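You operate a simulated robot arm through the tools that you are given. There is no shell and no other tool.

The job below is to be done with a simulated two-armed robot. You get a single attempt, and the scene is never put back.

## Task
Tape the black fitting 3 turns, screw it into the clamped block and dab it orange.
Fine: tape it in the black stand before you screw it in, dab it after; leave the block clamped; put the orange marker back. Set down upright: orange marker.

The check looks at the end state, three seconds after you hand in, the way a careful person would. Anything else that was tipped, shoved, dropped, spilled or broken makes it a failure.

## Robot
Two 7-joint arms with two-finger grippers on one trunk that stands fixed in place. Base frame: the origin is at the foot of the trunk, x ahead of it, y to its left, z up. Readings come in m, degrees, newtons and seconds.
The left shoulder is at [0.078, 0.216, 1.288], the right one opposite. With the tool pointing down near the work surface each hand reaches from about 0.16 to 0.84 m from the base axis, measured 20 degrees to its own side. Payload 3.43 kg a hand.
The TCP of each hand is the grasp point between the finger pads, 0.02 m short of the fingertips. In the tool frame z runs along the fingers and y along their closing line. Largest opening 0.124 m; the body of the gripper starts 0.093 m behind the TCP.
Orientation is that of the tool frame in the base frame, as [roll, pitch, yaw] about the fixed x, y, z axes, in that order (R = Rz(yaw) Ry(pitch) Rx(roll)). With the fingers straight down and closing along the base's y, the tool's x points along the base's -x, its y along +y and its z along -z.

## Interface
- The arms move only by the tool play_rows. It takes "left_rows", "right_rows" or both (then of equal length, played together; a hand with none holds still); each is a list that holds one entry, the list of rows, each a list of 7 numbers: the shift along the base's x, y, z in units of 200 mm (1.0 is 200 mm), then the turn, a rotation vector about the base's x, y, z in units of 60 degrees (1.0 is 60 degrees), then the finger opening in m, from 0 to 0.124. In form: [[[tx, ty, tz, rx, ry, rz, fingers], ...]]. A call has 1 to 20 rows; each row is the pose to reach, as a shift and turn from the pose commanded when the call began. A call with a number of a shift or a turn outside -1 to 1 is refused whole. A row lasts 0.2 s, in which the tool goes at most 0.05 m and 8.6 degrees; a call with a longer step from one row to the next is refused whole, and so is a gripper value outside its range. A pose out of reach is approached as far as the arm can. The call stops where the force on the tool passes 40 N (or 10 N more than at its start, if that is more) or the arm is blocked; 0.2 s more then pass. The fingers move at their own pace (about 0.072 m/s each) and stop on an object; they squeeze with about 44 N. The grip force told is the motor's: it shows also when the fingers shut on nothing. Time passes only in rows, and 0.2 s behind the last, so rows that repeat a pose let the fingers close. The reply holds the time, the measured pose of the TCP, the force on the tool along the base axes, the opening and the grip force, in the units named above and with some noise, with the torque about the TCP (base axes, N m) and any sound that the robot's microphone picked up.
- Cameras (640 x 400 px; columns grow to the right, rows downward): "scene" is now at [0.1914, 0.0405, 1.4416]; the picture's right is [0.49, -0.87, 0.00], its down [-0.61, -0.34, -0.71] and it looks along [0.62, 0.35, -0.70] (base axes); focal length 301 px, centre (320, 200). "left" rides on the left gripper at [0.082, -0.014, -0.14] in its tool frame; the picture's right is [0.17, 0.99, 0.00], its down [-0.83, 0.14, -0.54] and it looks along [-0.53, 0.09, 0.84] (tool axes); focal length 243 px, centre (320, 200). "right" rides on the right gripper at [0.082, 0.014, -0.14] in its tool frame; the picture's right is [-0.16, 0.99, 0.00], its down [-0.83, -0.14, -0.54] and it looks along [-0.53, -0.09, 0.84] (tool axes); focal length 243 px, centre (320, 200). There is no depth. A picture from a camera that has moved, and an enlarged one, comes with that camera's place and axes in the base frame and with its lens.
- capture(camera): a new picture of that camera. No time passes.
- raise_lower(by): slides the trunk up (or, below 0, down) by that many m; the arms and the scene camera ride with it, the base frame stays. It gives what a move gives, with no picture.
- pan_tilt(pan, tilt): turns the head with the scene camera to pan (to the left, within 80 degrees either way) and tilt (down, from -29 to 69), counted from straight ahead of the robot. It gives what a move gives.
- enlarge(camera, box): a new picture of the part [left, top, right, bottom] of that camera's present view, enlarged. No time passes.
- sign_off(): hands the job in; it is judged then, once.

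Places have to be worked out from the pictures, the camera data and where the tool is seen. Open the grippers and draw the arms clear of the work before you hand the job in, unless the task says otherwise.

The tools are called after "Emit:" as a command line: name --argument value ..., lists and objects as JSON in quotes. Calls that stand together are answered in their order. play_rows: Moves the arms, as the interface text tells. Its arguments: {"type":"object","properties":{"left_rows":{"type":"array","items":{"type":"array","items":{"type":"array","items":{"type":"number"}}}},"right_rows":{"type":"array","items":{"type":"array","items":{"type":"array","items":{"type":"number"}}}}},"required":[]} The other tools are called the same way: raise_lower (by) slides the trunk up or down; pan_tilt (pan, tilt) turns the head that bears the scene camera; capture (camera) takes a picture; enlarge (camera, box) takes an enlarged picture of a part of a camera's view; sign_off () hands the job in.

At the start:

```text
t: 0.0
left_tcp_pos: [0.4244, 0.4572, 1.1637]
left_orientation: [-180.0, 0.0, -180.0]
left_force: [1.2, 0.7, 1.0]
left_ft_torque: [0.05, -0.03, -0.01]
left_grip_width: 0.124
left_gripper_force: 0.1
right_tcp_pos: [0.4267, 0.085, 1.2539]
right_orientation: [-180.0, 0.0, -180.0]
right_force: [-0.2, 0.8, 0.4]
right_ft_torque: [0.0, 0.0, -0.01]
right_grip_width: 0.1241
right_gripper_force: 0.0
trunk travel left (down, up): [-0.444, 0.147]
head pan, tilt: [29.1, 44.6]
```

scene: 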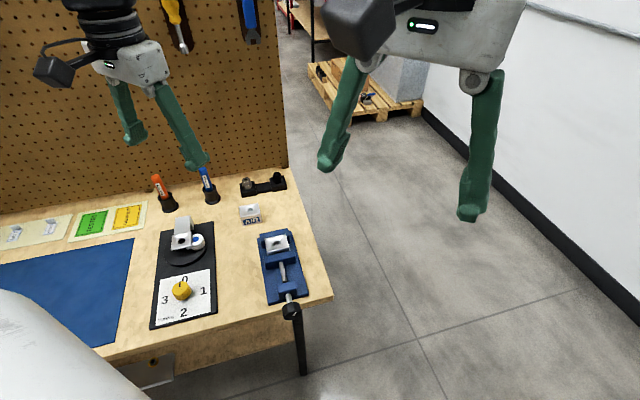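
right: 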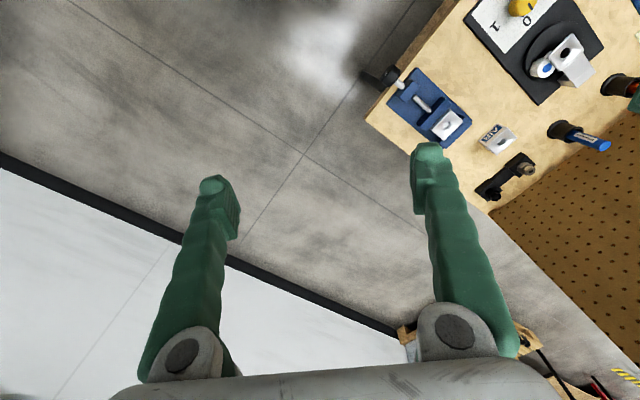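
left: 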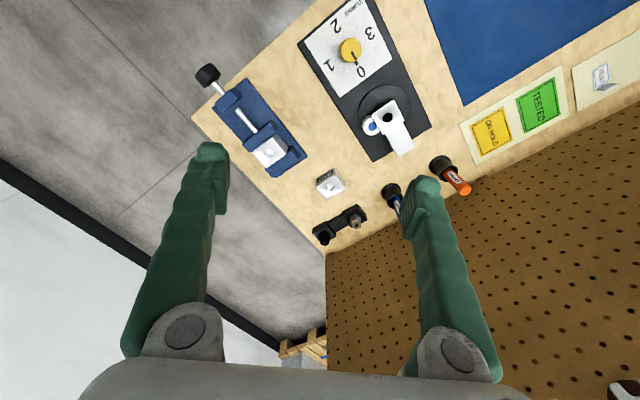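

I'll start by looking closely at the workbench before moving anything.

Emit:
enlarge --camera "scene" --box '[130, 160, 340, 330]'

Emit:
enlarge --camera "left" --box '[180, 0, 480, 260]'

Emit:
enlarge --camera "right" --box '[350, 0, 640, 220]'

```text
2.35 times, centred on (235, 245) of scene
camera zoom: at [0.1914, 0.0405, 1.4416], right [0.49, -0.87, 0.0], down [-0.61, -0.34, -0.71], along [0.62, 0.35, -0.7], focal length 708 px, centre (520, 94)
```

zoom: 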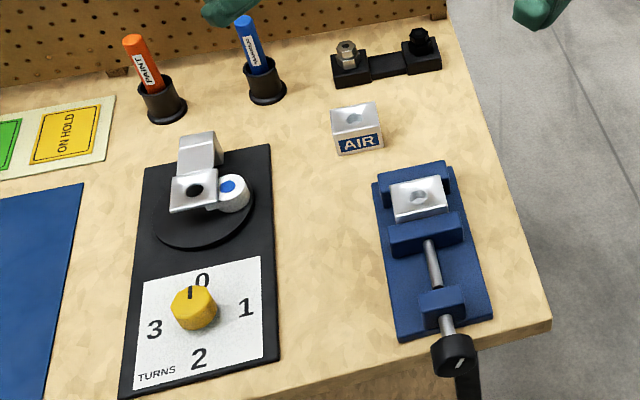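

```text
1.54 times, centred on (330, 130) of left
camera zoom: at [0.3432, 0.4424, 1.3034], right [-0.17, 0.99, 0.0], down [0.83, 0.14, 0.54], along [0.53, 0.09, -0.84], focal length 373 px, centre (305, 308)
```

zoom: 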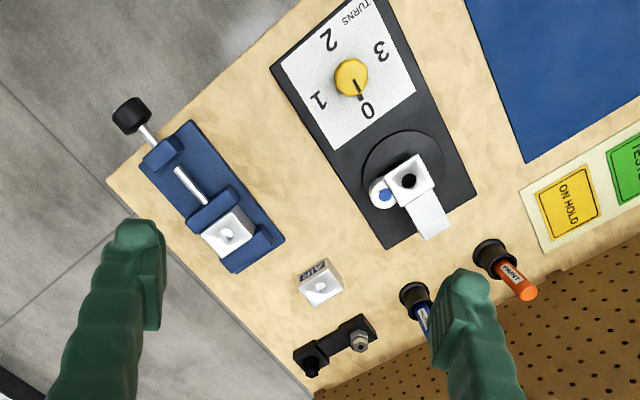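

```text
1.82 times, centred on (495, 110) of right
camera zoom: at [0.3427, 0.0986, 1.3947], right [0.16, 0.99, 0.0], down [0.83, -0.14, 0.54], along [0.53, -0.09, -0.84], focal length 441 px, centre (2, 364)
```

zoom: 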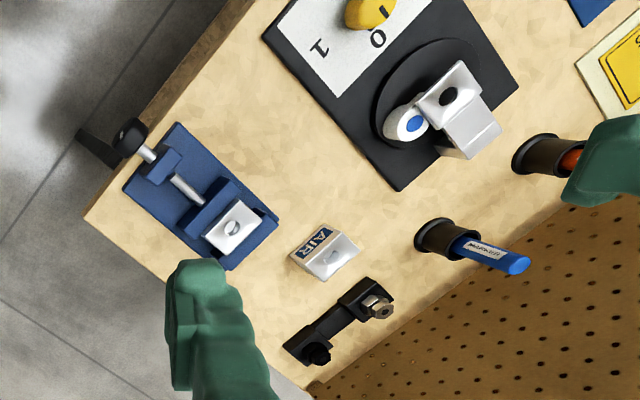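

The rack with the two fittings (black one on its right side) looks to be near [0.78, 0.52, 0.79], the clamped block near [0.55, 0.37, 0.81], and the stand hole near [0.45, 0.60, 0.79]. I'll move the left hand forward, well above everything, to look at them closer with its camera.

Emit:
play_rows --left_rows '[[[0.2, 0.04, -0.1, 0, 0, 0, 0.124], [0.4, 0.08, -0.2, 0, 0, 0, 0.124], [0.6, 0.12, -0.3, 0, 0, 0, 0.124], [0.8, 0.16, -0.4, 0, 0, 0, 0.124], [1.0, 0.2, -0.5, 0, 0, 0, 0.124]]]'

Emit:
capture --camera "left"

Emit:
capture --camera "scene"

```text
t: 1.2
left_tcp_pos: [0.6266, 0.4974, 1.0625]
left_orientation: [179.9, -0.1, 180.0]
left_force: [0.7, 0.4, 0.0]
left_ft_torque: [0.0, 0.03, 0.01]
left_grip_width: 0.1242
left_gripper_force: 0.1
right_tcp_pos: [0.4277, 0.0857, 1.2535]
right_orientation: [180.0, -0.1, -180.0]
right_force: [0.7, -0.9, -0.3]
right_ft_torque: [0.03, 0.02, -0.02]
right_grip_width: 0.1238
right_gripper_force: 0.1
trunk travel left (down, up): [-0.444, 0.147]
head pan, tilt: [29.1, 44.6]
```

```text
taken
camera left: at [0.5454, 0.482, 1.2023], right [-0.17, 0.99, 0.0], down [0.83, 0.14, 0.54], along [0.53, 0.09, -0.84], focal length 243 px, centre (320, 200)
```

left: 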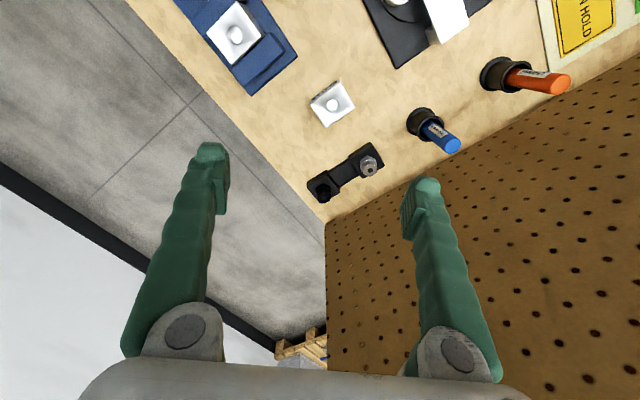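

```text
taken
camera scene: at [0.1935, 0.0407, 1.4413], right [0.49, -0.87, 0.0], down [-0.62, -0.34, -0.71], along [0.62, 0.35, -0.7], focal length 301 px, centre (320, 200)
```

scene: 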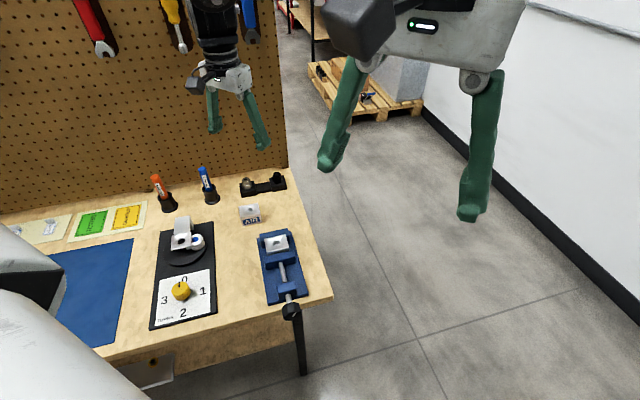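

The hand is still well short of the rack, which shows at the upper middle of the left picture. I'll enlarge that area.

Emit:
enlarge --camera "left" --box '[290, 70, 420, 220]'

Emit:
enlarge --camera "left" --box '[370, 0, 600, 160]'

Emit:
enlarge --camera "scene" --box '[140, 160, 300, 240]'

Emit:
enlarge --camera "scene" --box '[140, 210, 320, 330]'

```text
2.67 times, centred on (355, 145) of left
camera zoom: at [0.5454, 0.482, 1.2023], right [-0.17, 0.99, 0.0], down [0.83, 0.14, 0.54], along [0.53, 0.09, -0.84], focal length 647 px, centre (227, 347)
```

zoom: 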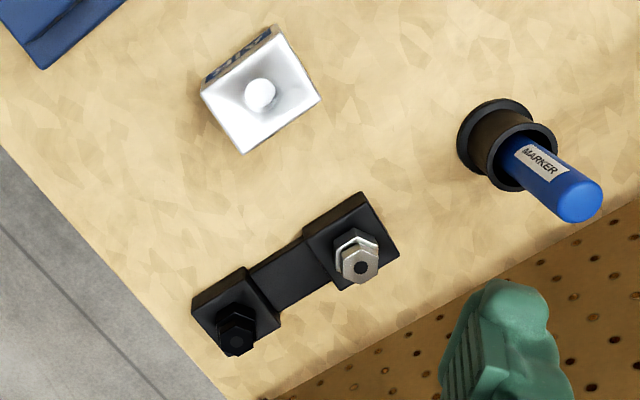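

```text
2.50 times, centred on (485, 80) of left
camera zoom: at [0.5454, 0.482, 1.2023], right [-0.17, 0.99, 0.0], down [0.83, 0.14, 0.54], along [0.53, 0.09, -0.84], focal length 606 px, centre (-92, 500)
```

zoom: 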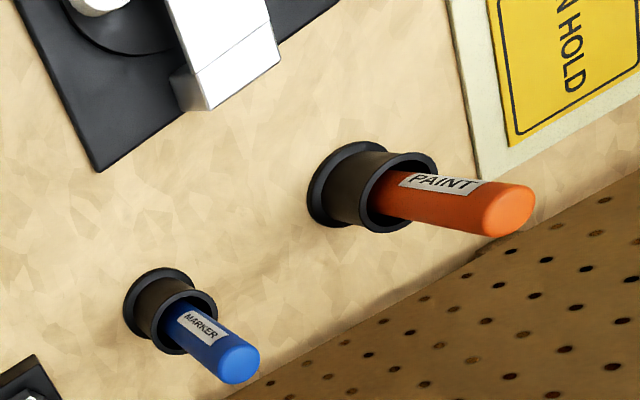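

```text
4.00 times, centred on (220, 200) of scene
camera zoom: at [0.1935, 0.0407, 1.4413], right [0.49, -0.87, 0.0], down [-0.62, -0.34, -0.71], along [0.62, 0.35, -0.7], focal length 1203 px, centre (720, 200)
```

zoom: 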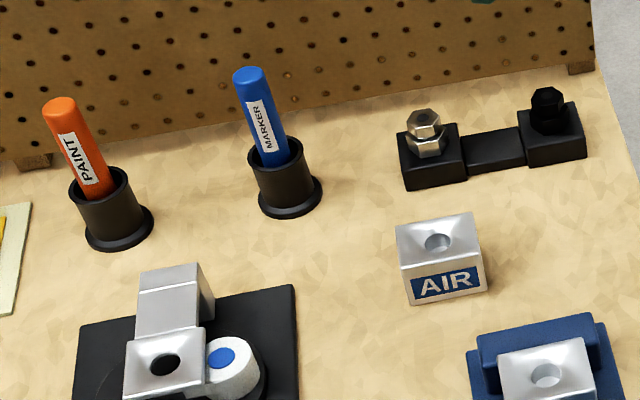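

```text
3.33 times, centred on (230, 270) of scene
camera zoom: at [0.1935, 0.0407, 1.4413], right [0.49, -0.87, 0.0], down [-0.62, -0.34, -0.71], along [0.62, 0.35, -0.7], focal length 1002 px, centre (620, -33)
```

zoom: 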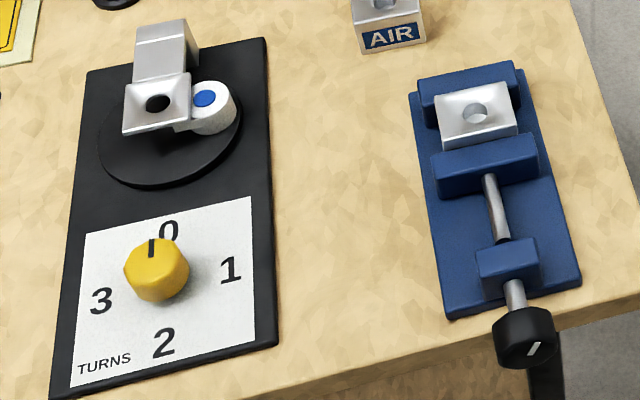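

The fitting sits hex-up in its rack with the thread down. The two views agree on about [0.779, 0.527, top 0.82], with the bench running at 45° to the base. I'll go closer with the left hand, staying clear of the markers (tops near 0.90), to see the hex orientation.

Emit:
play_rows --left_rows '[[[0.17, 0.03, -0.17, 0, 0, 0, 0.124], [0.33, 0.06, -0.33, 0, 0, 0, 0.124], [0.5, 0.1, -0.5, 0, 0, 0, 0.124], [0.5, 0.1, -0.5, 0, 0, 0, 0.124]]]'

Emit:
capture --camera "left"

Emit:
enlarge --camera "left" --box '[240, 40, 420, 180]'

```text
t: 2.2
left_tcp_pos: [0.6926, 0.5127, 0.9638]
left_orientation: [179.9, 0.1, -180.0]
left_force: [0.3, 0.4, -0.1]
left_ft_torque: [0.03, 0.01, -0.01]
left_grip_width: 0.1239
left_gripper_force: 0.2
left hand out of reach, approached as far as the arm can: row 3, 4
right_tcp_pos: [0.4257, 0.0829, 1.2536]
right_orientation: [179.9, -0.1, -179.9]
right_force: [0.6, 0.0, -0.5]
right_ft_torque: [0.04, 0.01, 0.0]
right_grip_width: 0.1236
right_gripper_force: 0.0
trunk travel left (down, up): [-0.444, 0.147]
head pan, tilt: [29.1, 44.6]
```

```text
taken
camera left: at [0.6112, 0.498, 1.1031], right [-0.17, 0.99, 0.0], down [0.83, 0.14, 0.54], along [0.53, 0.09, -0.84], focal length 243 px, centre (320, 200)
```

left: 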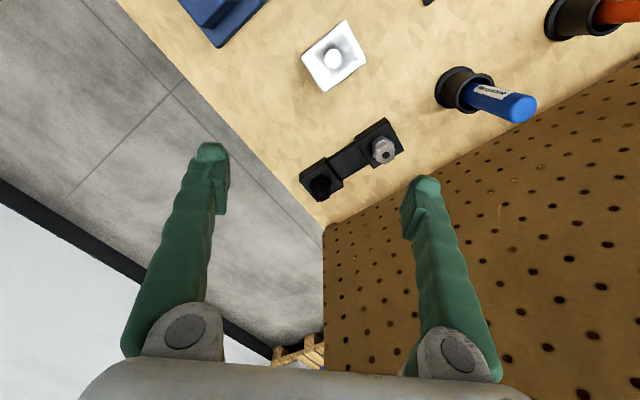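

```text
2.86 times, centred on (330, 110) of left
camera zoom: at [0.6112, 0.498, 1.1031], right [-0.17, 0.99, 0.0], down [0.83, 0.14, 0.54], along [0.53, 0.09, -0.84], focal length 693 px, centre (291, 457)
```

zoom: 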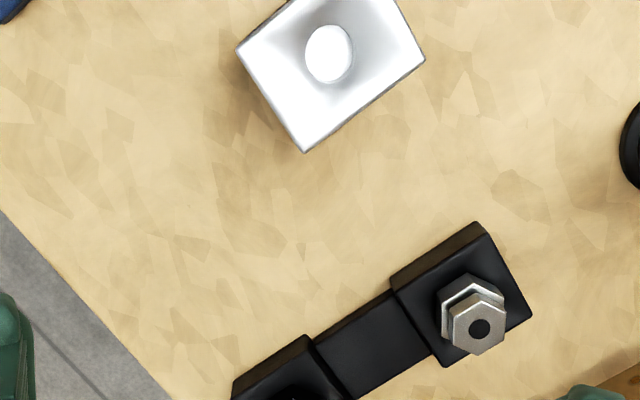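

The hand stopped short at x = 0.693 at this height, so it is out of reach here. I'll test whether reach improves lower down (fingertips will still be at about 0.88, above everything beneath).

Emit:
play_rows --left_rows '[[[0, 0, -0.15, 0, 0, 0, 0.124], [0, 0, -0.3, 0, 0, 0, 0.124], [0, 0, -0.3, 0, 0, 0, 0.124]]]'

```text
t: 3.0
left_tcp_pos: [0.689, 0.5149, 0.9019]
left_orientation: [-179.9, -0.1, -180.0]
left_force: [0.8, -0.7, -0.7]
left_ft_torque: [0.01, 0.01, 0.01]
left_grip_width: 0.1237
left_gripper_force: 0.1
left hand out of reach, approached as far as the arm can: row 2, 3
right_tcp_pos: [0.4246, 0.0857, 1.2535]
right_orientation: [-180.0, 0.1, -180.0]
right_force: [-0.4, -0.1, 0.0]
right_ft_torque: [-0.01, -0.02, 0.0]
right_grip_width: 0.1238
right_gripper_force: 0.0
trunk travel left (down, up): [-0.444, 0.147]
head pan, tilt: [29.1, 44.6]
```

Reach is about the same, so a strictly vertical tool can't get to the rack and I'll have to tilt the fingers outward. First I'll take a closer look at the black fitting from here.

Emit:
capture --camera "left"

Emit:
enlarge --camera "left" --box '[280, 100, 420, 200]'

Emit:
enlarge --camera "left" --box '[295, 140, 355, 190]'

```text
taken
camera left: at [0.6065, 0.5002, 1.0415], right [-0.17, 0.99, 0.0], down [0.83, 0.14, 0.54], along [0.53, 0.09, -0.84], focal length 243 px, centre (320, 200)
```

left: 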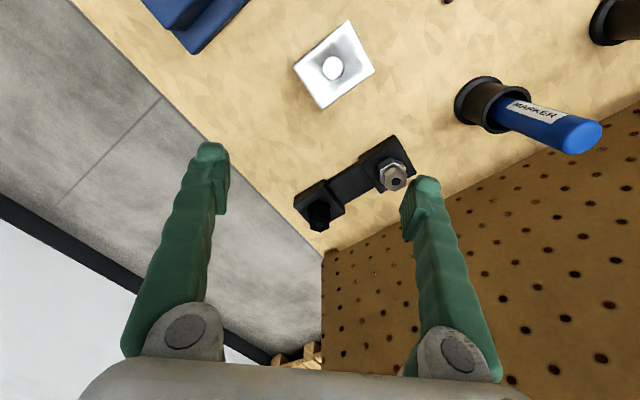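

```text
4.00 times, centred on (350, 150) of left
camera zoom: at [0.6065, 0.5002, 1.0415], right [-0.17, 0.99, 0.0], down [0.83, 0.14, 0.54], along [0.53, 0.09, -0.84], focal length 970 px, centre (200, 400)
```

zoom: 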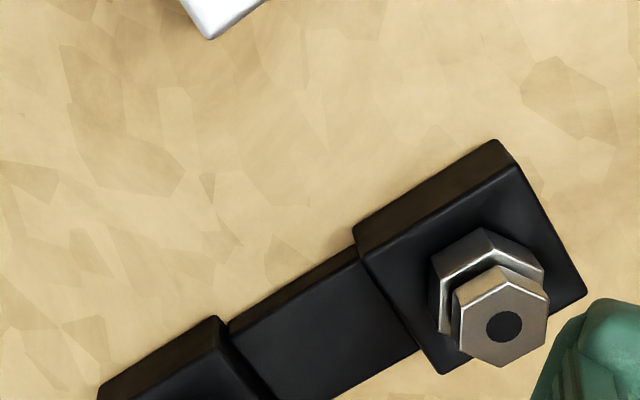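

```text
8.00 times, centred on (325, 165) of left
camera zoom: at [0.6065, 0.5002, 1.0415], right [-0.17, 0.99, 0.0], down [0.83, 0.14, 0.54], along [0.53, 0.09, -0.84], focal length 1941 px, centre (280, 480)
```

zoom: 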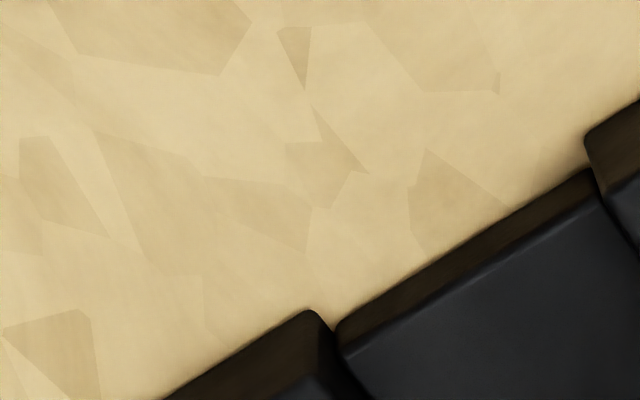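

The black fitting is at about (320, 213) in this picture; I'll zoom right onto it.

Emit:
enlarge --camera "left" --box '[290, 190, 350, 230]'

Emit:
enlarge --camera "scene" --box '[230, 165, 295, 205]'

```text
10.00 times, centred on (320, 210) of left
camera zoom: at [0.6065, 0.5002, 1.0415], right [-0.17, 0.99, 0.0], down [0.83, 0.14, 0.54], along [0.53, 0.09, -0.84], focal length 2426 px, centre (320, 100)
```

zoom: 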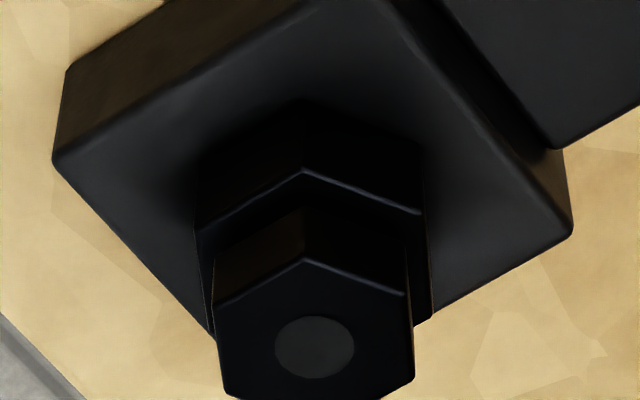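

```text
9.85 times, centred on (262, 185) of scene
camera zoom: at [0.1909, 0.0406, 1.4417], right [0.49, -0.87, 0.0], down [-0.61, -0.34, -0.71], along [0.62, 0.35, -0.7], focal length 2961 px, centre (886, 348)
```

zoom: 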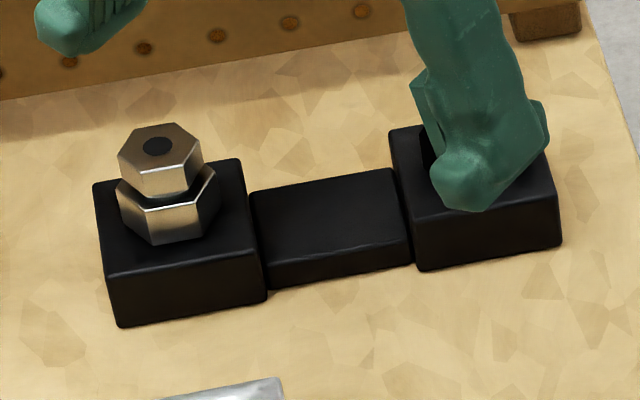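

The black fitting has two stacked hexes: the lower is about 28 mm across flats, the upper about 22 mm. One pair of flats faces azimuth ~105°, which is nearly square to the arm's radial direction, so I can grip those flats with the tool tilted outward ~20° to gain reach. I'll back up and rise, set that yaw and tilt, and then lower the trunk.

Emit:
play_rows --left_rows '[[[-0.09, 0, 0.19, 0.0109, -0.0829, 0.0619, 0.1], [-0.18, 0, 0.38, 0.0218, -0.1657, 0.1237, 0.08], [-0.27, 0, 0.57, 0.0327, -0.2486, 0.1856, 0.06], [-0.35, 0, 0.75, 0.0436, -0.3314, 0.2475, 0.06], [-0.35, 0, 0.75, 0.0436, -0.3314, 0.2475, 0.06]]]'

```text
t: 4.2
left_tcp_pos: [0.6188, 0.5151, 1.0508]
left_orientation: [-180.0, 20.0, -164.9]
left_force: [0.8, -0.3, -0.1]
left_ft_torque: [-0.02, 0.03, 0.02]
left_grip_width: 0.06
left_gripper_force: 0.0
right_tcp_pos: [0.4269, 0.0842, 1.2541]
right_orientation: [179.9, -0.1, 180.0]
right_force: [0.2, -0.1, -0.7]
right_ft_torque: [-0.02, 0.02, 0.03]
right_grip_width: 0.1243
right_gripper_force: 0.1
trunk travel left (down, up): [-0.444, 0.147]
head pan, tilt: [29.1, 44.6]
```

The tilt and yaw came out as planned. Now I'll lower the trunk 0.12 m; the fingertips end near z = 0.91, clear of what lies beneath.

Emit:
raise_lower --by -0.12

Emit:
capture --camera "left"

Emit:
capture --camera "scene"

```text
t: 5.7
left_tcp_pos: [0.6186, 0.5145, 0.9326]
left_orientation: [180.0, 20.0, -165.1]
left_force: [-0.4, 0.6, 0.4]
left_ft_torque: [0.0, 0.02, -0.01]
left_grip_width: 0.06
left_gripper_force: 0.0
right_tcp_pos: [0.4253, 0.0835, 1.1343]
right_orientation: [180.0, 0.1, -180.0]
right_force: [0.5, 0.2, -0.2]
right_ft_torque: [0.01, 0.02, 0.03]
right_grip_width: 0.1241
right_gripper_force: 0.0
trunk travel left (down, up): [-0.324, 0.267]
head pan, tilt: [29.1, 44.6]
```

```text
taken
camera left: at [0.5022, 0.4678, 1.0363], right [-0.41, 0.91, -0.06], down [0.54, 0.29, 0.79], along [0.74, 0.29, -0.61], focal length 243 px, centre (320, 200)
```

left: 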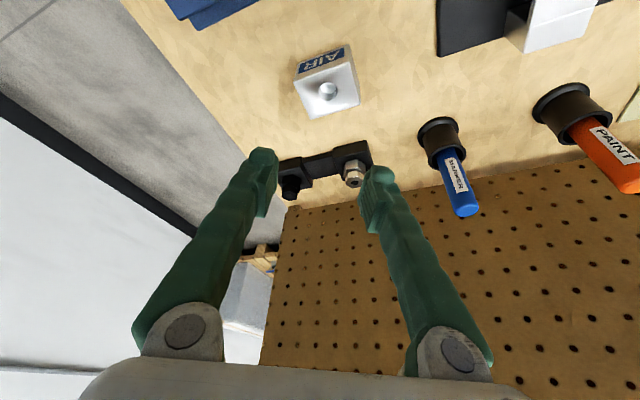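

```text
taken
camera scene: at [0.2218, 0.0402, 1.3211], right [0.49, -0.87, 0.0], down [-0.61, -0.34, -0.71], along [0.62, 0.35, -0.7], focal length 301 px, centre (320, 200)
```

scene: 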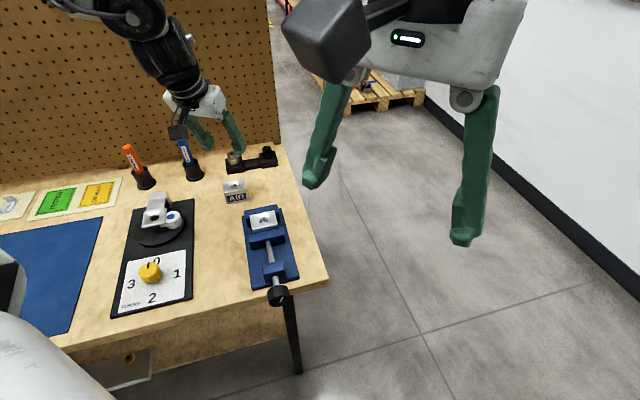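

The view is clear now, with the black fitting between the fingers at about (290, 187). I'll enlarge it in both cameras for a tighter fix.

Emit:
enlarge --camera "left" --box '[260, 135, 380, 210]'

Emit:
enlarge --camera "scene" --box '[215, 140, 287, 185]'

```text
5.33 times, centred on (320, 172) of left
camera zoom: at [0.5022, 0.4678, 1.0363], right [-0.41, 0.91, -0.06], down [0.54, 0.29, 0.79], along [0.74, 0.29, -0.61], focal length 1294 px, centre (320, 347)
```

zoom: 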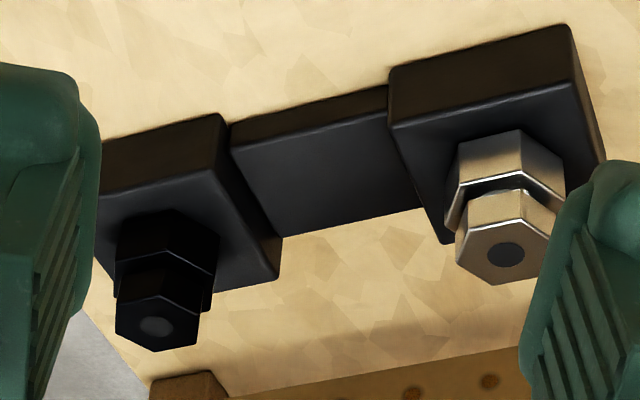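

```text
8.89 times, centred on (251, 162) of scene
camera zoom: at [0.2218, 0.0402, 1.3211], right [0.49, -0.87, 0.0], down [-0.61, -0.34, -0.71], along [0.62, 0.35, -0.7], focal length 2673 px, centre (933, 533)
```

zoom: 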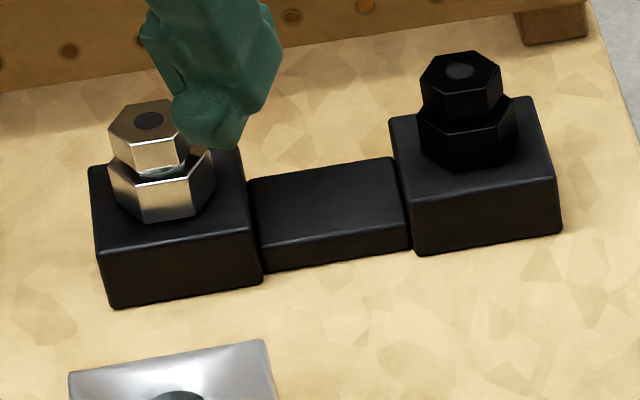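

Both views agree on the fitting's top centre at [0.781, 0.528, 0.817]. I'll zoom in further to confirm its hex angle.

Emit:
enlarge --camera "scene" --box '[256, 142, 280, 160]'

Emit:
enlarge --camera "left" --box '[272, 170, 306, 206]'

```text
16.00 times, centred on (268, 151) of scene
camera zoom: at [0.2218, 0.0402, 1.3211], right [0.49, -0.87, 0.0], down [-0.61, -0.34, -0.71], along [0.62, 0.35, -0.7], focal length 4812 px, centre (1152, 984)
```

zoom: 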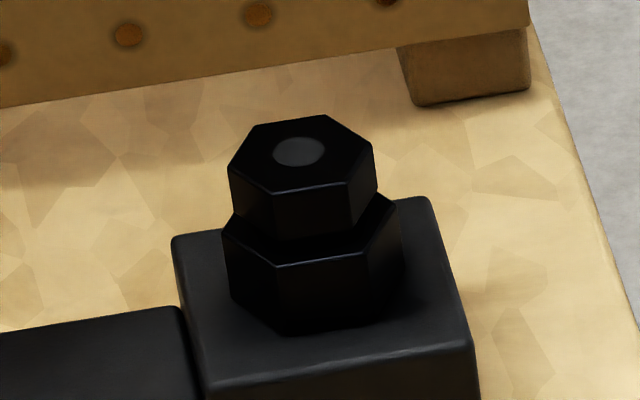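

```text
11.11 times, centred on (289, 188) of left
camera zoom: at [0.5022, 0.4678, 1.0363], right [-0.41, 0.91, -0.06], down [0.54, 0.29, 0.79], along [0.74, 0.29, -0.61], focal length 2696 px, centre (664, 333)
```

zoom: 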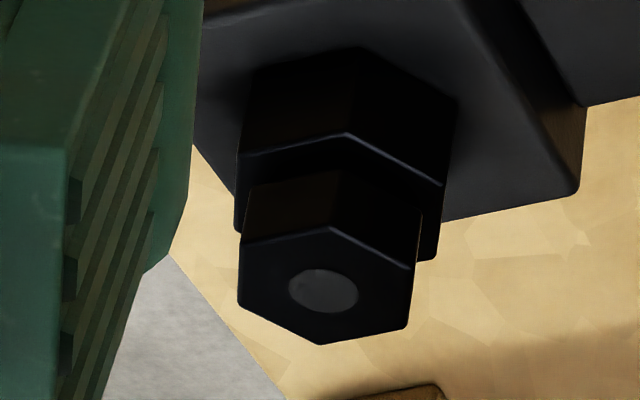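

The flats face ~104° azimuth, matching my tool yaw, and the axis is at about (0.780, 0.528). I'll go to a hover above it with the fingertips near z = 0.85 and check the alignment there.

Emit:
play_rows --left_rows '[[[0.2, 0.015, -0.08, 0, 0, 0, 0.06], [0.4, 0.03, -0.16, 0, 0, 0, 0.06], [0.6, 0.047, -0.24, 0, 0, 0, 0.06], [0.787, 0.0625, -0.3, 0, 0, 0, 0.06], [0.787, 0.0625, -0.3, 0, 0, 0, 0.06]]]'

Emit:
capture --camera "left"

Emit:
enlarge --camera "scene" --box '[215, 120, 295, 175]'

```text
t: 6.9
left_tcp_pos: [0.776, 0.5294, 0.8737]
left_orientation: [-179.9, 20.0, -164.9]
left_force: [0.4, -0.4, 0.7]
left_ft_torque: [0.01, -0.02, -0.01]
left_grip_width: 0.0601
left_gripper_force: 0.0
right_tcp_pos: [0.4244, 0.0853, 1.1345]
right_orientation: [-180.0, 0.1, -180.0]
right_force: [-0.4, -0.9, -0.3]
right_ft_torque: [0.0, -0.01, -0.03]
right_grip_width: 0.1243
right_gripper_force: 0.1
trunk travel left (down, up): [-0.324, 0.267]
head pan, tilt: [29.1, 44.6]
```

```text
taken
camera left: at [0.6593, 0.4819, 0.9761], right [-0.41, 0.91, -0.06], down [0.54, 0.29, 0.79], along [0.74, 0.29, -0.61], focal length 243 px, centre (320, 200)
```

left: 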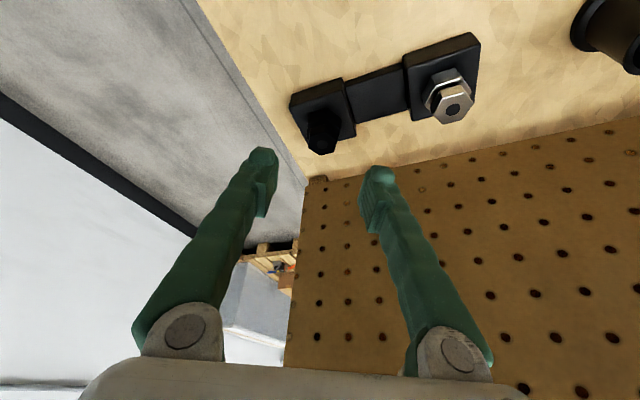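

```text
7.27 times, centred on (255, 148) of scene
camera zoom: at [0.2208, 0.0407, 1.3212], right [0.49, -0.87, 0.0], down [-0.61, -0.34, -0.71], along [0.62, 0.35, -0.7], focal length 2187 px, centre (793, 582)
```

zoom: 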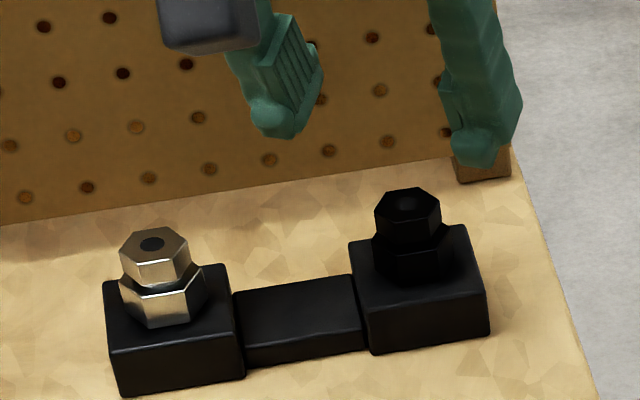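

The fitting appears where I'd expect it for a centred grasp (predicted pixel about (323, 142)). I'll enlarge to check the last millimetre.

Emit:
enlarge --camera "left" --box '[296, 115, 350, 165]'

```text
8.00 times, centred on (323, 140) of left
camera zoom: at [0.6593, 0.4819, 0.9761], right [-0.41, 0.91, -0.06], down [0.54, 0.29, 0.79], along [0.74, 0.29, -0.61], focal length 1941 px, centre (296, 680)
```

zoom: 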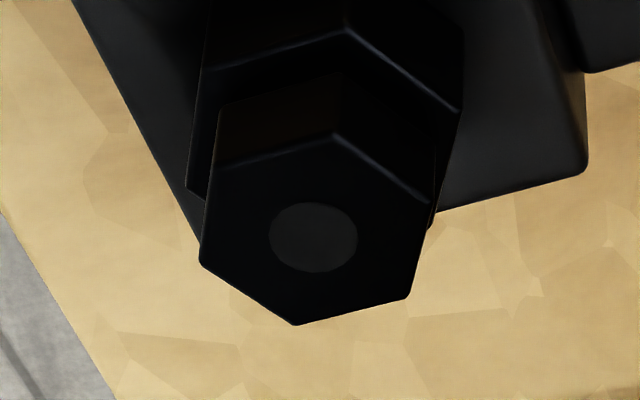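

Alignment is within about 1 mm across the closing direction. I'll descend so the fingertips straddle the lower hex, just above the rack top, keeping the fingers open.

Emit:
play_rows --left_rows '[[[0.002, 0, -0.08, 0, 0, 0, 0.06], [0.004, 0, -0.16, 0, 0, 0, 0.06], [0.005, 0, -0.22, 0, 0, 0, 0.06], [0.005, 0, -0.275, 0, 0, 0, 0.06], [0.005, 0, -0.275, 0, 0, 0, 0.06]]]'

Emit:
enlarge --camera "left" --box '[230, 120, 400, 240]'

Emit:
enlarge --camera "scene" --box '[225, 130, 305, 180]'

```text
t: 8.1
left_tcp_pos: [0.7776, 0.5277, 0.8187]
left_orientation: [-180.0, 19.9, -165.0]
left_force: [-0.8, 0.9, -0.3]
left_ft_torque: [0.0, 0.0, 0.0]
left_grip_width: 0.06
left_gripper_force: 0.0
right_tcp_pos: [0.4246, 0.0846, 1.1333]
right_orientation: [179.9, 0.0, 180.0]
right_force: [-0.5, 0.3, 0.1]
right_ft_torque: [0.03, -0.02, 0.05]
right_grip_width: 0.1239
right_gripper_force: 0.1
trunk travel left (down, up): [-0.324, 0.267]
head pan, tilt: [29.1, 44.6]
```

```text
3.33 times, centred on (315, 180) of left
camera zoom: at [0.6603, 0.481, 0.9212], right [-0.41, 0.91, -0.06], down [0.54, 0.29, 0.79], along [0.74, 0.29, -0.61], focal length 809 px, centre (337, 267)
```

zoom: 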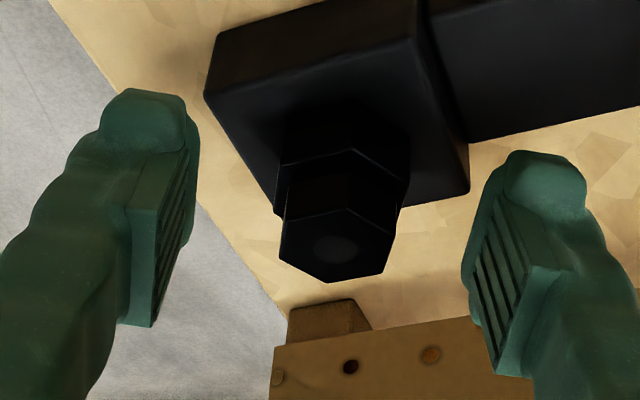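

```text
8.00 times, centred on (265, 155) of scene
camera zoom: at [0.222, 0.0404, 1.321], right [0.49, -0.87, 0.0], down [-0.61, -0.34, -0.71], along [0.62, 0.35, -0.7], focal length 2406 px, centre (760, 560)
```

zoom: 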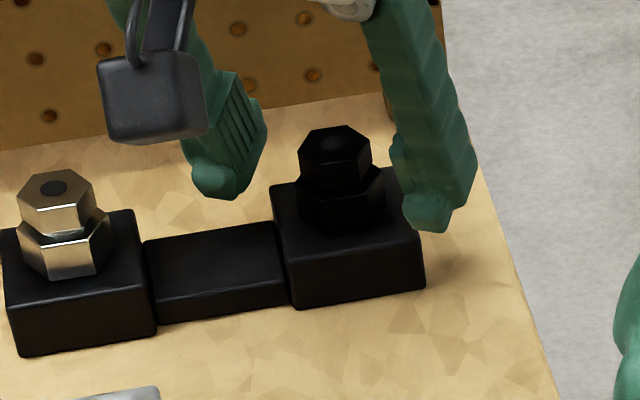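

The fingers straddle the lower hex with the fitting centred. Closing the fingers now.

Emit:
play_rows --left_rows '[[[0, 0, -0.008, 0, 0, 0, 0.04], [0, 0, -0.008, 0, 0, 0, 0.03], [0, 0, -0.008, 0, 0, 0, 0.02], [0, 0, -0.008, 0, 0, 0, 0.01], [0, 0, -0.008, 0, 0, 0, 0.01]]]'

Emit:
enlarge --camera "left" --box '[230, 120, 400, 240]'

Emit:
enlarge --camera "scene" --box '[225, 130, 305, 180]'

```text
t: 9.3
left_tcp_pos: [0.7774, 0.5281, 0.8169]
left_orientation: [180.0, 20.0, -165.0]
left_force: [-0.6, 0.0, -0.4]
left_ft_torque: [0.01, 0.03, 0.03]
left_grip_width: 0.0248
left_gripper_force: 44.0
right_tcp_pos: [0.4263, 0.0844, 1.1332]
right_orientation: [179.9, 0.0, -180.0]
right_force: [-0.8, 0.5, 0.1]
right_ft_torque: [0.01, 0.03, -0.03]
right_grip_width: 0.1241
right_gripper_force: 0.0
trunk travel left (down, up): [-0.324, 0.267]
head pan, tilt: [29.1, 44.6]
```

```text
3.33 times, centred on (315, 180) of left
camera zoom: at [0.6605, 0.481, 0.9195], right [-0.41, 0.91, -0.06], down [0.54, 0.29, 0.79], along [0.74, 0.29, -0.61], focal length 809 px, centre (337, 267)
```

zoom: 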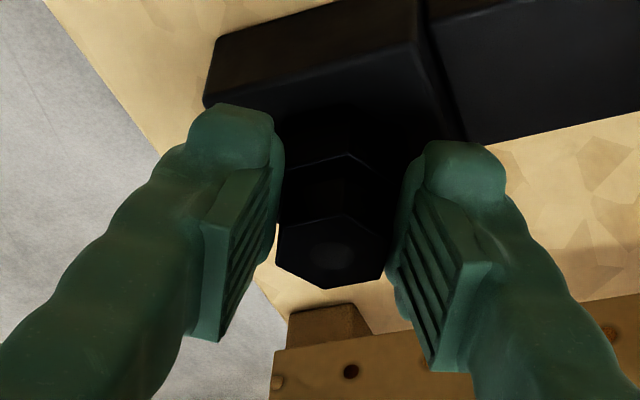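

```text
8.00 times, centred on (265, 155) of scene
camera zoom: at [0.2222, 0.0406, 1.3209], right [0.49, -0.87, 0.0], down [-0.61, -0.34, -0.71], along [0.62, 0.35, -0.7], focal length 2406 px, centre (760, 560)
```

zoom: 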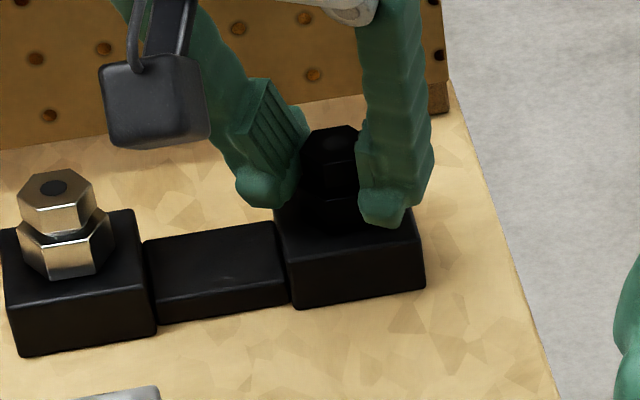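

The grip shows 0.0248 m at 44 N, so it has firmly closed on the hex. I'll lift it straight up out of the rack.

Emit:
play_rows --left_rows '[[[0, 0, 0.05, 0, 0, 0, 0.01], [0, 0, 0.12, 0, 0, 0, 0.01], [0, 0, 0.2, 0, 0, 0, 0.01], [0, 0, 0.3, 0, 0, 0, 0.01], [0, 0, 0.4, 0, 0, 0, 0.01], [0, 0, 0.5, 0, 0, 0, 0.01]]]'

Emit:
capture --camera "left"

Emit:
enlarge --camera "scene" --box '[215, 100, 305, 180]'

```text
t: 10.7
left_tcp_pos: [0.7783, 0.5274, 0.9172]
left_orientation: [-179.9, 20.0, -164.9]
left_force: [0.4, 0.1, -0.3]
left_ft_torque: [-0.01, -0.01, -0.01]
left_grip_width: 0.0245
left_gripper_force: 43.9
right_tcp_pos: [0.4239, 0.0847, 1.1349]
right_orientation: [-179.9, 0.0, 179.9]
right_force: [-0.2, 0.3, 0.1]
right_ft_torque: [-0.01, 0.0, 0.0]
right_grip_width: 0.1239
right_gripper_force: 0.0
trunk travel left (down, up): [-0.324, 0.267]
head pan, tilt: [29.1, 44.6]
```

```text
taken
camera left: at [0.6601, 0.4803, 1.0203], right [-0.41, 0.91, -0.06], down [0.54, 0.29, 0.79], along [0.74, 0.29, -0.61], focal length 243 px, centre (320, 200)
```

left: 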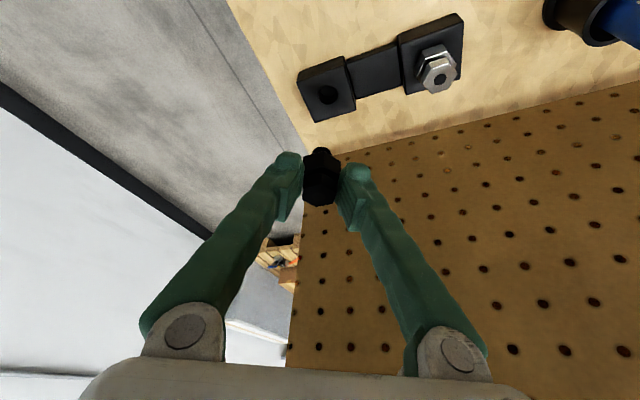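

```text
5.00 times, centred on (260, 140) of scene
camera zoom: at [0.2218, 0.0402, 1.321], right [0.49, -0.87, 0.0], down [-0.61, -0.34, -0.71], along [0.62, 0.35, -0.7], focal length 1504 px, centre (620, 500)
```

zoom: 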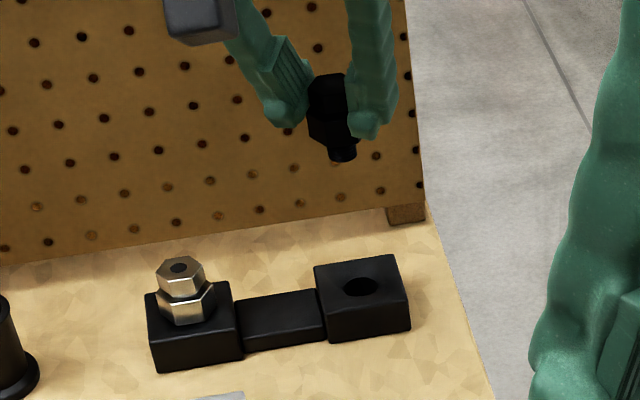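

The fitting is out of the rack, held with its threaded stub pointing down. Next I'll study the stand, its post, and the knob from the scene camera.

Emit:
enlarge --camera "scene" --box '[120, 180, 210, 250]'

Emit:
enlarge --camera "scene" --box '[105, 240, 200, 320]'

Emit:
enlarge --camera "scene" --box '[225, 195, 310, 260]'

Emit:
enlarge --camera "scene" --box '[110, 130, 220, 200]'

```text
5.71 times, centred on (165, 215) of scene
camera zoom: at [0.2218, 0.0402, 1.321], right [0.49, -0.87, 0.0], down [-0.61, -0.34, -0.71], along [0.62, 0.35, -0.7], focal length 1718 px, centre (1206, 114)
```

zoom: 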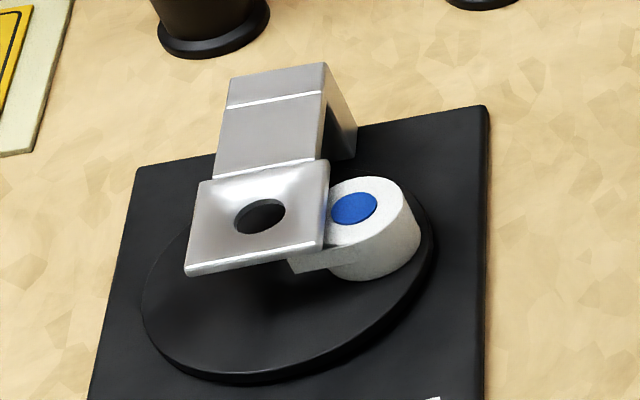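

```text
5.00 times, centred on (152, 280) of scene
camera zoom: at [0.2218, 0.0402, 1.321], right [0.49, -0.87, 0.0], down [-0.61, -0.34, -0.71], along [0.62, 0.35, -0.7], focal length 1504 px, centre (1158, -200)
```

zoom: 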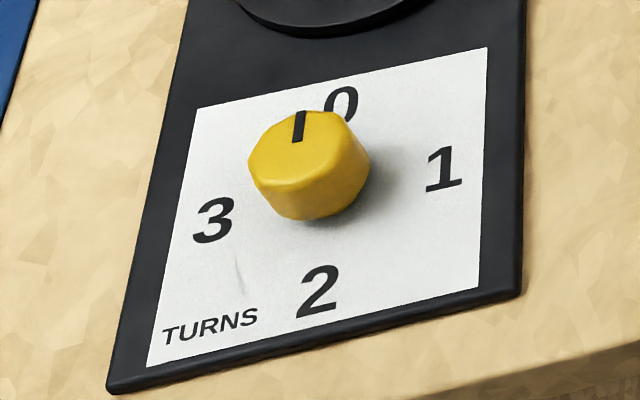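

```text
6.15 times, centred on (268, 228) of scene
camera zoom: at [0.2218, 0.0402, 1.321], right [0.49, -0.87, 0.0], down [-0.61, -0.34, -0.71], along [0.62, 0.35, -0.7], focal length 1851 px, centre (643, 31)
```

zoom: 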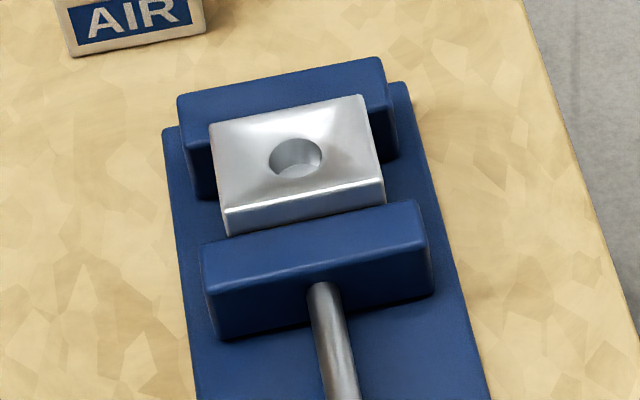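

```text
5.71 times, centred on (165, 165) of scene
camera zoom: at [0.2218, 0.0402, 1.321], right [0.49, -0.87, 0.0], down [-0.61, -0.34, -0.71], along [0.62, 0.35, -0.7], focal length 1718 px, centre (1206, 400)
```

zoom: 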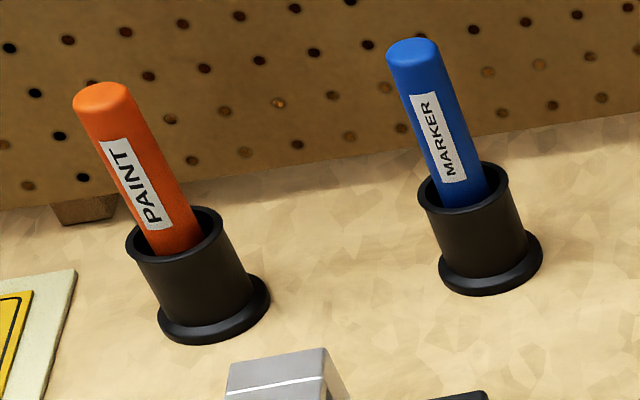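

The stand is a gallows: a countersunk plate with a hole at about [0.440, 0.595, 0.81], its post behind at azimuth 45°, and the tape roll on a turntable below. I'll rise and carry the fitting over, yawing the hand 30° so the fingers close across the plate and lean away from the post.

Emit:
play_rows --left_rows '[[[0, 0, 0.15, 0, 0, 0, 0.01], [-0.1, 0.02, 0.3, 0, 0, 0.05, 0.01], [-0.3, 0.06, 0.42, 0, 0, 0.1, 0.01], [-0.52, 0.1, 0.42, 0, 0, 0.17, 0.01], [-0.7, 0.14, 0.42, 0, 0, 0.22, 0.01], [-0.85, 0.16, 0.42, 0, 0, 0.25, 0.01]]]'

Emit:
play_rows --left_rows '[[[-0.2, 0.04, 0, 0, 0, 0.06, 0.01], [-0.42, 0.08, 0, 0, 0, 0.12, 0.01], [-0.64, 0.12, 0, 0, 0, 0.18, 0.01], [-0.85, 0.165, 0, 0, 0, 0.25, 0.01], [-0.85, 0.165, 0, 0, 0, 0.25, 0.01]]]'

Emit:
capture --camera "left"

Emit:
capture --camera "scene"

```text
t: 12.1
left_tcp_pos: [0.6071, 0.5615, 1.0004]
left_orientation: [-179.9, 20.2, -149.9]
left_force: [0.7, 0.6, -0.8]
left_ft_torque: [-0.04, -0.02, 0.0]
left_grip_width: 0.0244
left_gripper_force: 44.1
right_tcp_pos: [0.424, 0.0849, 1.1348]
right_orientation: [179.9, 0.0, -180.0]
right_force: [-0.2, 0.3, -0.2]
right_ft_torque: [-0.03, -0.01, 0.04]
right_grip_width: 0.124
right_gripper_force: 0.0
trunk travel left (down, up): [-0.324, 0.267]
head pan, tilt: [29.1, 44.6]
```

```text
t: 13.3
left_tcp_pos: [0.4497, 0.5904, 0.9991]
left_orientation: [179.9, 19.9, -136.0]
left_force: [0.4, 0.1, -0.4]
left_ft_torque: [-0.02, 0.02, -0.03]
left_grip_width: 0.0247
left_gripper_force: 44.5
left hand out of reach, approached as far as the arm can: row 4, 5
right_tcp_pos: [0.4262, 0.0848, 1.1352]
right_orientation: [-179.9, -0.1, 180.0]
right_force: [-0.1, 0.1, 0.0]
right_ft_torque: [-0.02, 0.01, 0.0]
right_grip_width: 0.1239
right_gripper_force: 0.0
trunk travel left (down, up): [-0.324, 0.267]
head pan, tilt: [29.1, 44.6]
```

```text
taken
camera left: at [0.3695, 0.4931, 1.1027], right [-0.8, 0.6, -0.06], down [0.33, 0.51, 0.79], along [0.5, 0.61, -0.61], focal length 243 px, centre (320, 200)
```

left: 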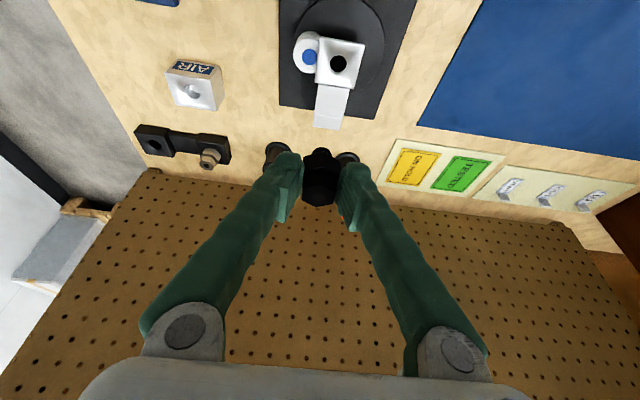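

```text
taken
camera scene: at [0.2232, 0.0404, 1.3207], right [0.49, -0.87, 0.0], down [-0.61, -0.34, -0.71], along [0.62, 0.35, -0.7], focal length 301 px, centre (320, 200)
```

scene: 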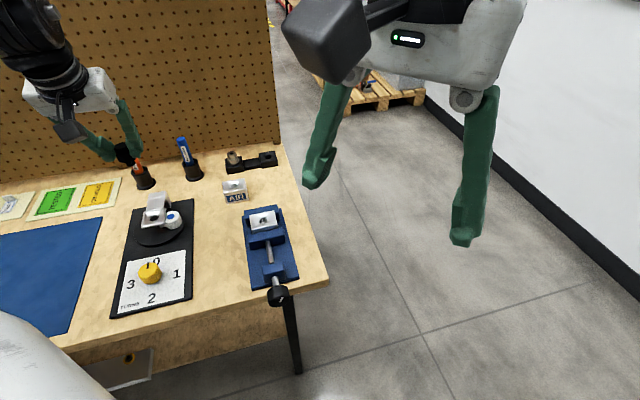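

The arm couldn't quite reach the commanded point at this height: it stopped at (0.450, 0.590) rather than (0.438, 0.596). I'll look closely at the stand from the hand camera to fix the hole and post heights.

Emit:
enlarge --camera "left" --box '[260, 0, 430, 140]'

Emit:
enlarge --camera "left" --box '[290, 140, 350, 215]'

Emit:
enlarge --camera "scene" --box '[80, 130, 150, 180]'

```text
2.86 times, centred on (345, 70) of left
camera zoom: at [0.3695, 0.4931, 1.1027], right [-0.8, 0.6, -0.06], down [0.33, 0.51, 0.79], along [0.5, 0.61, -0.61], focal length 693 px, centre (249, 571)
```

zoom: 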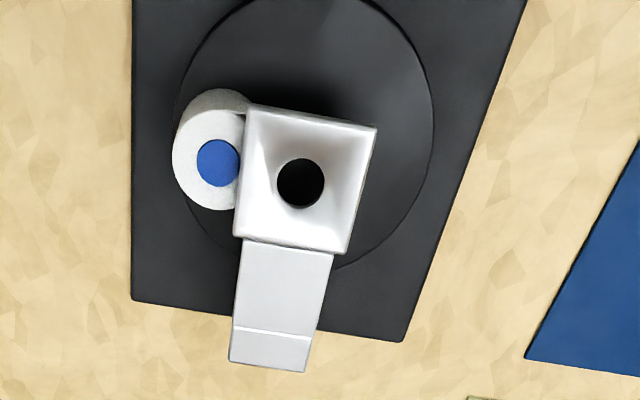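

```text
5.33 times, centred on (320, 178) of left
camera zoom: at [0.3695, 0.4931, 1.1027], right [-0.8, 0.6, -0.06], down [0.33, 0.51, 0.79], along [0.5, 0.61, -0.61], focal length 1294 px, centre (320, 320)
```

zoom: 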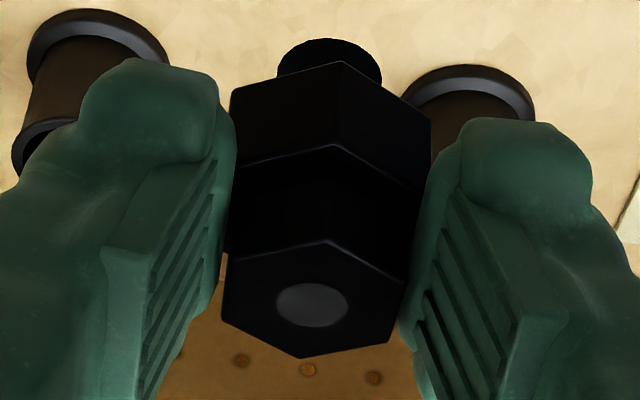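

```text
8.00 times, centred on (115, 155) of scene
camera zoom: at [0.2232, 0.0404, 1.3207], right [0.49, -0.87, 0.0], down [-0.61, -0.34, -0.71], along [0.62, 0.35, -0.7], focal length 2406 px, centre (1960, 560)
```

zoom: 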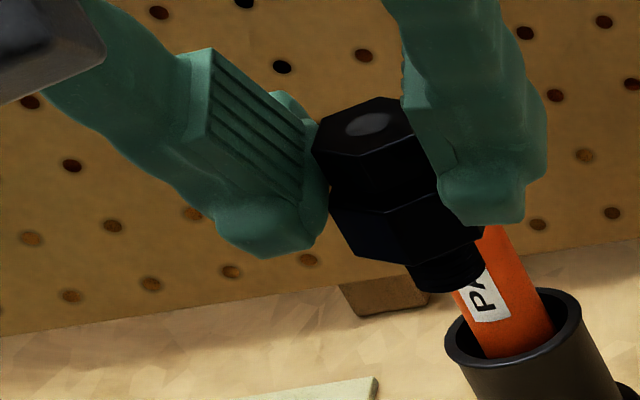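

All the stand's top surfaces, plate and arm, sit at z ≈ 0.81, so nothing sticks up behind the plate; the hole triangulates to (0.441, 0.595). I'll go over it while descending to TCP z = 0.92 to see whether reach is better lower.

Emit:
play_rows --left_rows '[[[-0.015, 0.005, -0.15, 0, 0, 0, 0.01], [-0.035, 0.012, -0.3, 0, 0, 0, 0.01], [-0.05, 0.016, -0.4, 0, 0, 0, 0.01], [-0.05, 0.016, -0.4, 0, 0, 0, 0.01]]]'

Emit:
capture --camera "left"

```text
t: 14.3
left_tcp_pos: [0.4387, 0.5977, 0.9291]
left_orientation: [180.0, 19.9, -134.9]
left_force: [-0.1, 0.6, -1.6]
left_ft_torque: [0.03, -0.02, -0.03]
left_grip_width: 0.0247
left_gripper_force: 44.4
left hand out of reach, approached as far as the arm can: row 1, 2, 3, 4
right_tcp_pos: [0.425, 0.0838, 1.1345]
right_orientation: [-180.0, 0.0, 179.9]
right_force: [1.0, -0.1, 0.7]
right_ft_torque: [-0.02, -0.02, 0.02]
right_grip_width: 0.124
right_gripper_force: 0.0
trunk travel left (down, up): [-0.324, 0.267]
head pan, tilt: [29.1, 44.6]
```

```text
taken
camera left: at [0.3599, 0.4989, 1.0329], right [-0.81, 0.59, -0.06], down [0.32, 0.52, 0.79], along [0.49, 0.62, -0.61], focal length 243 px, centre (320, 200)
```

left: 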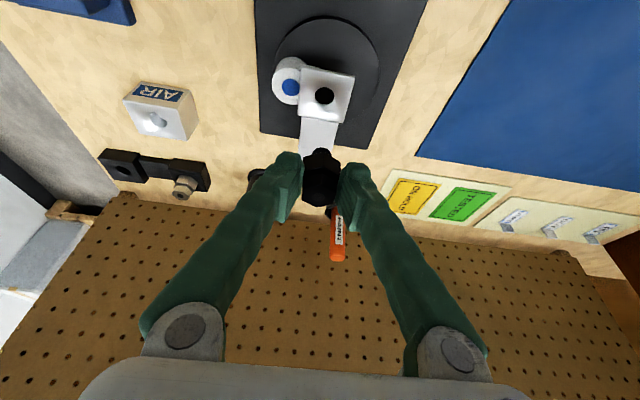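

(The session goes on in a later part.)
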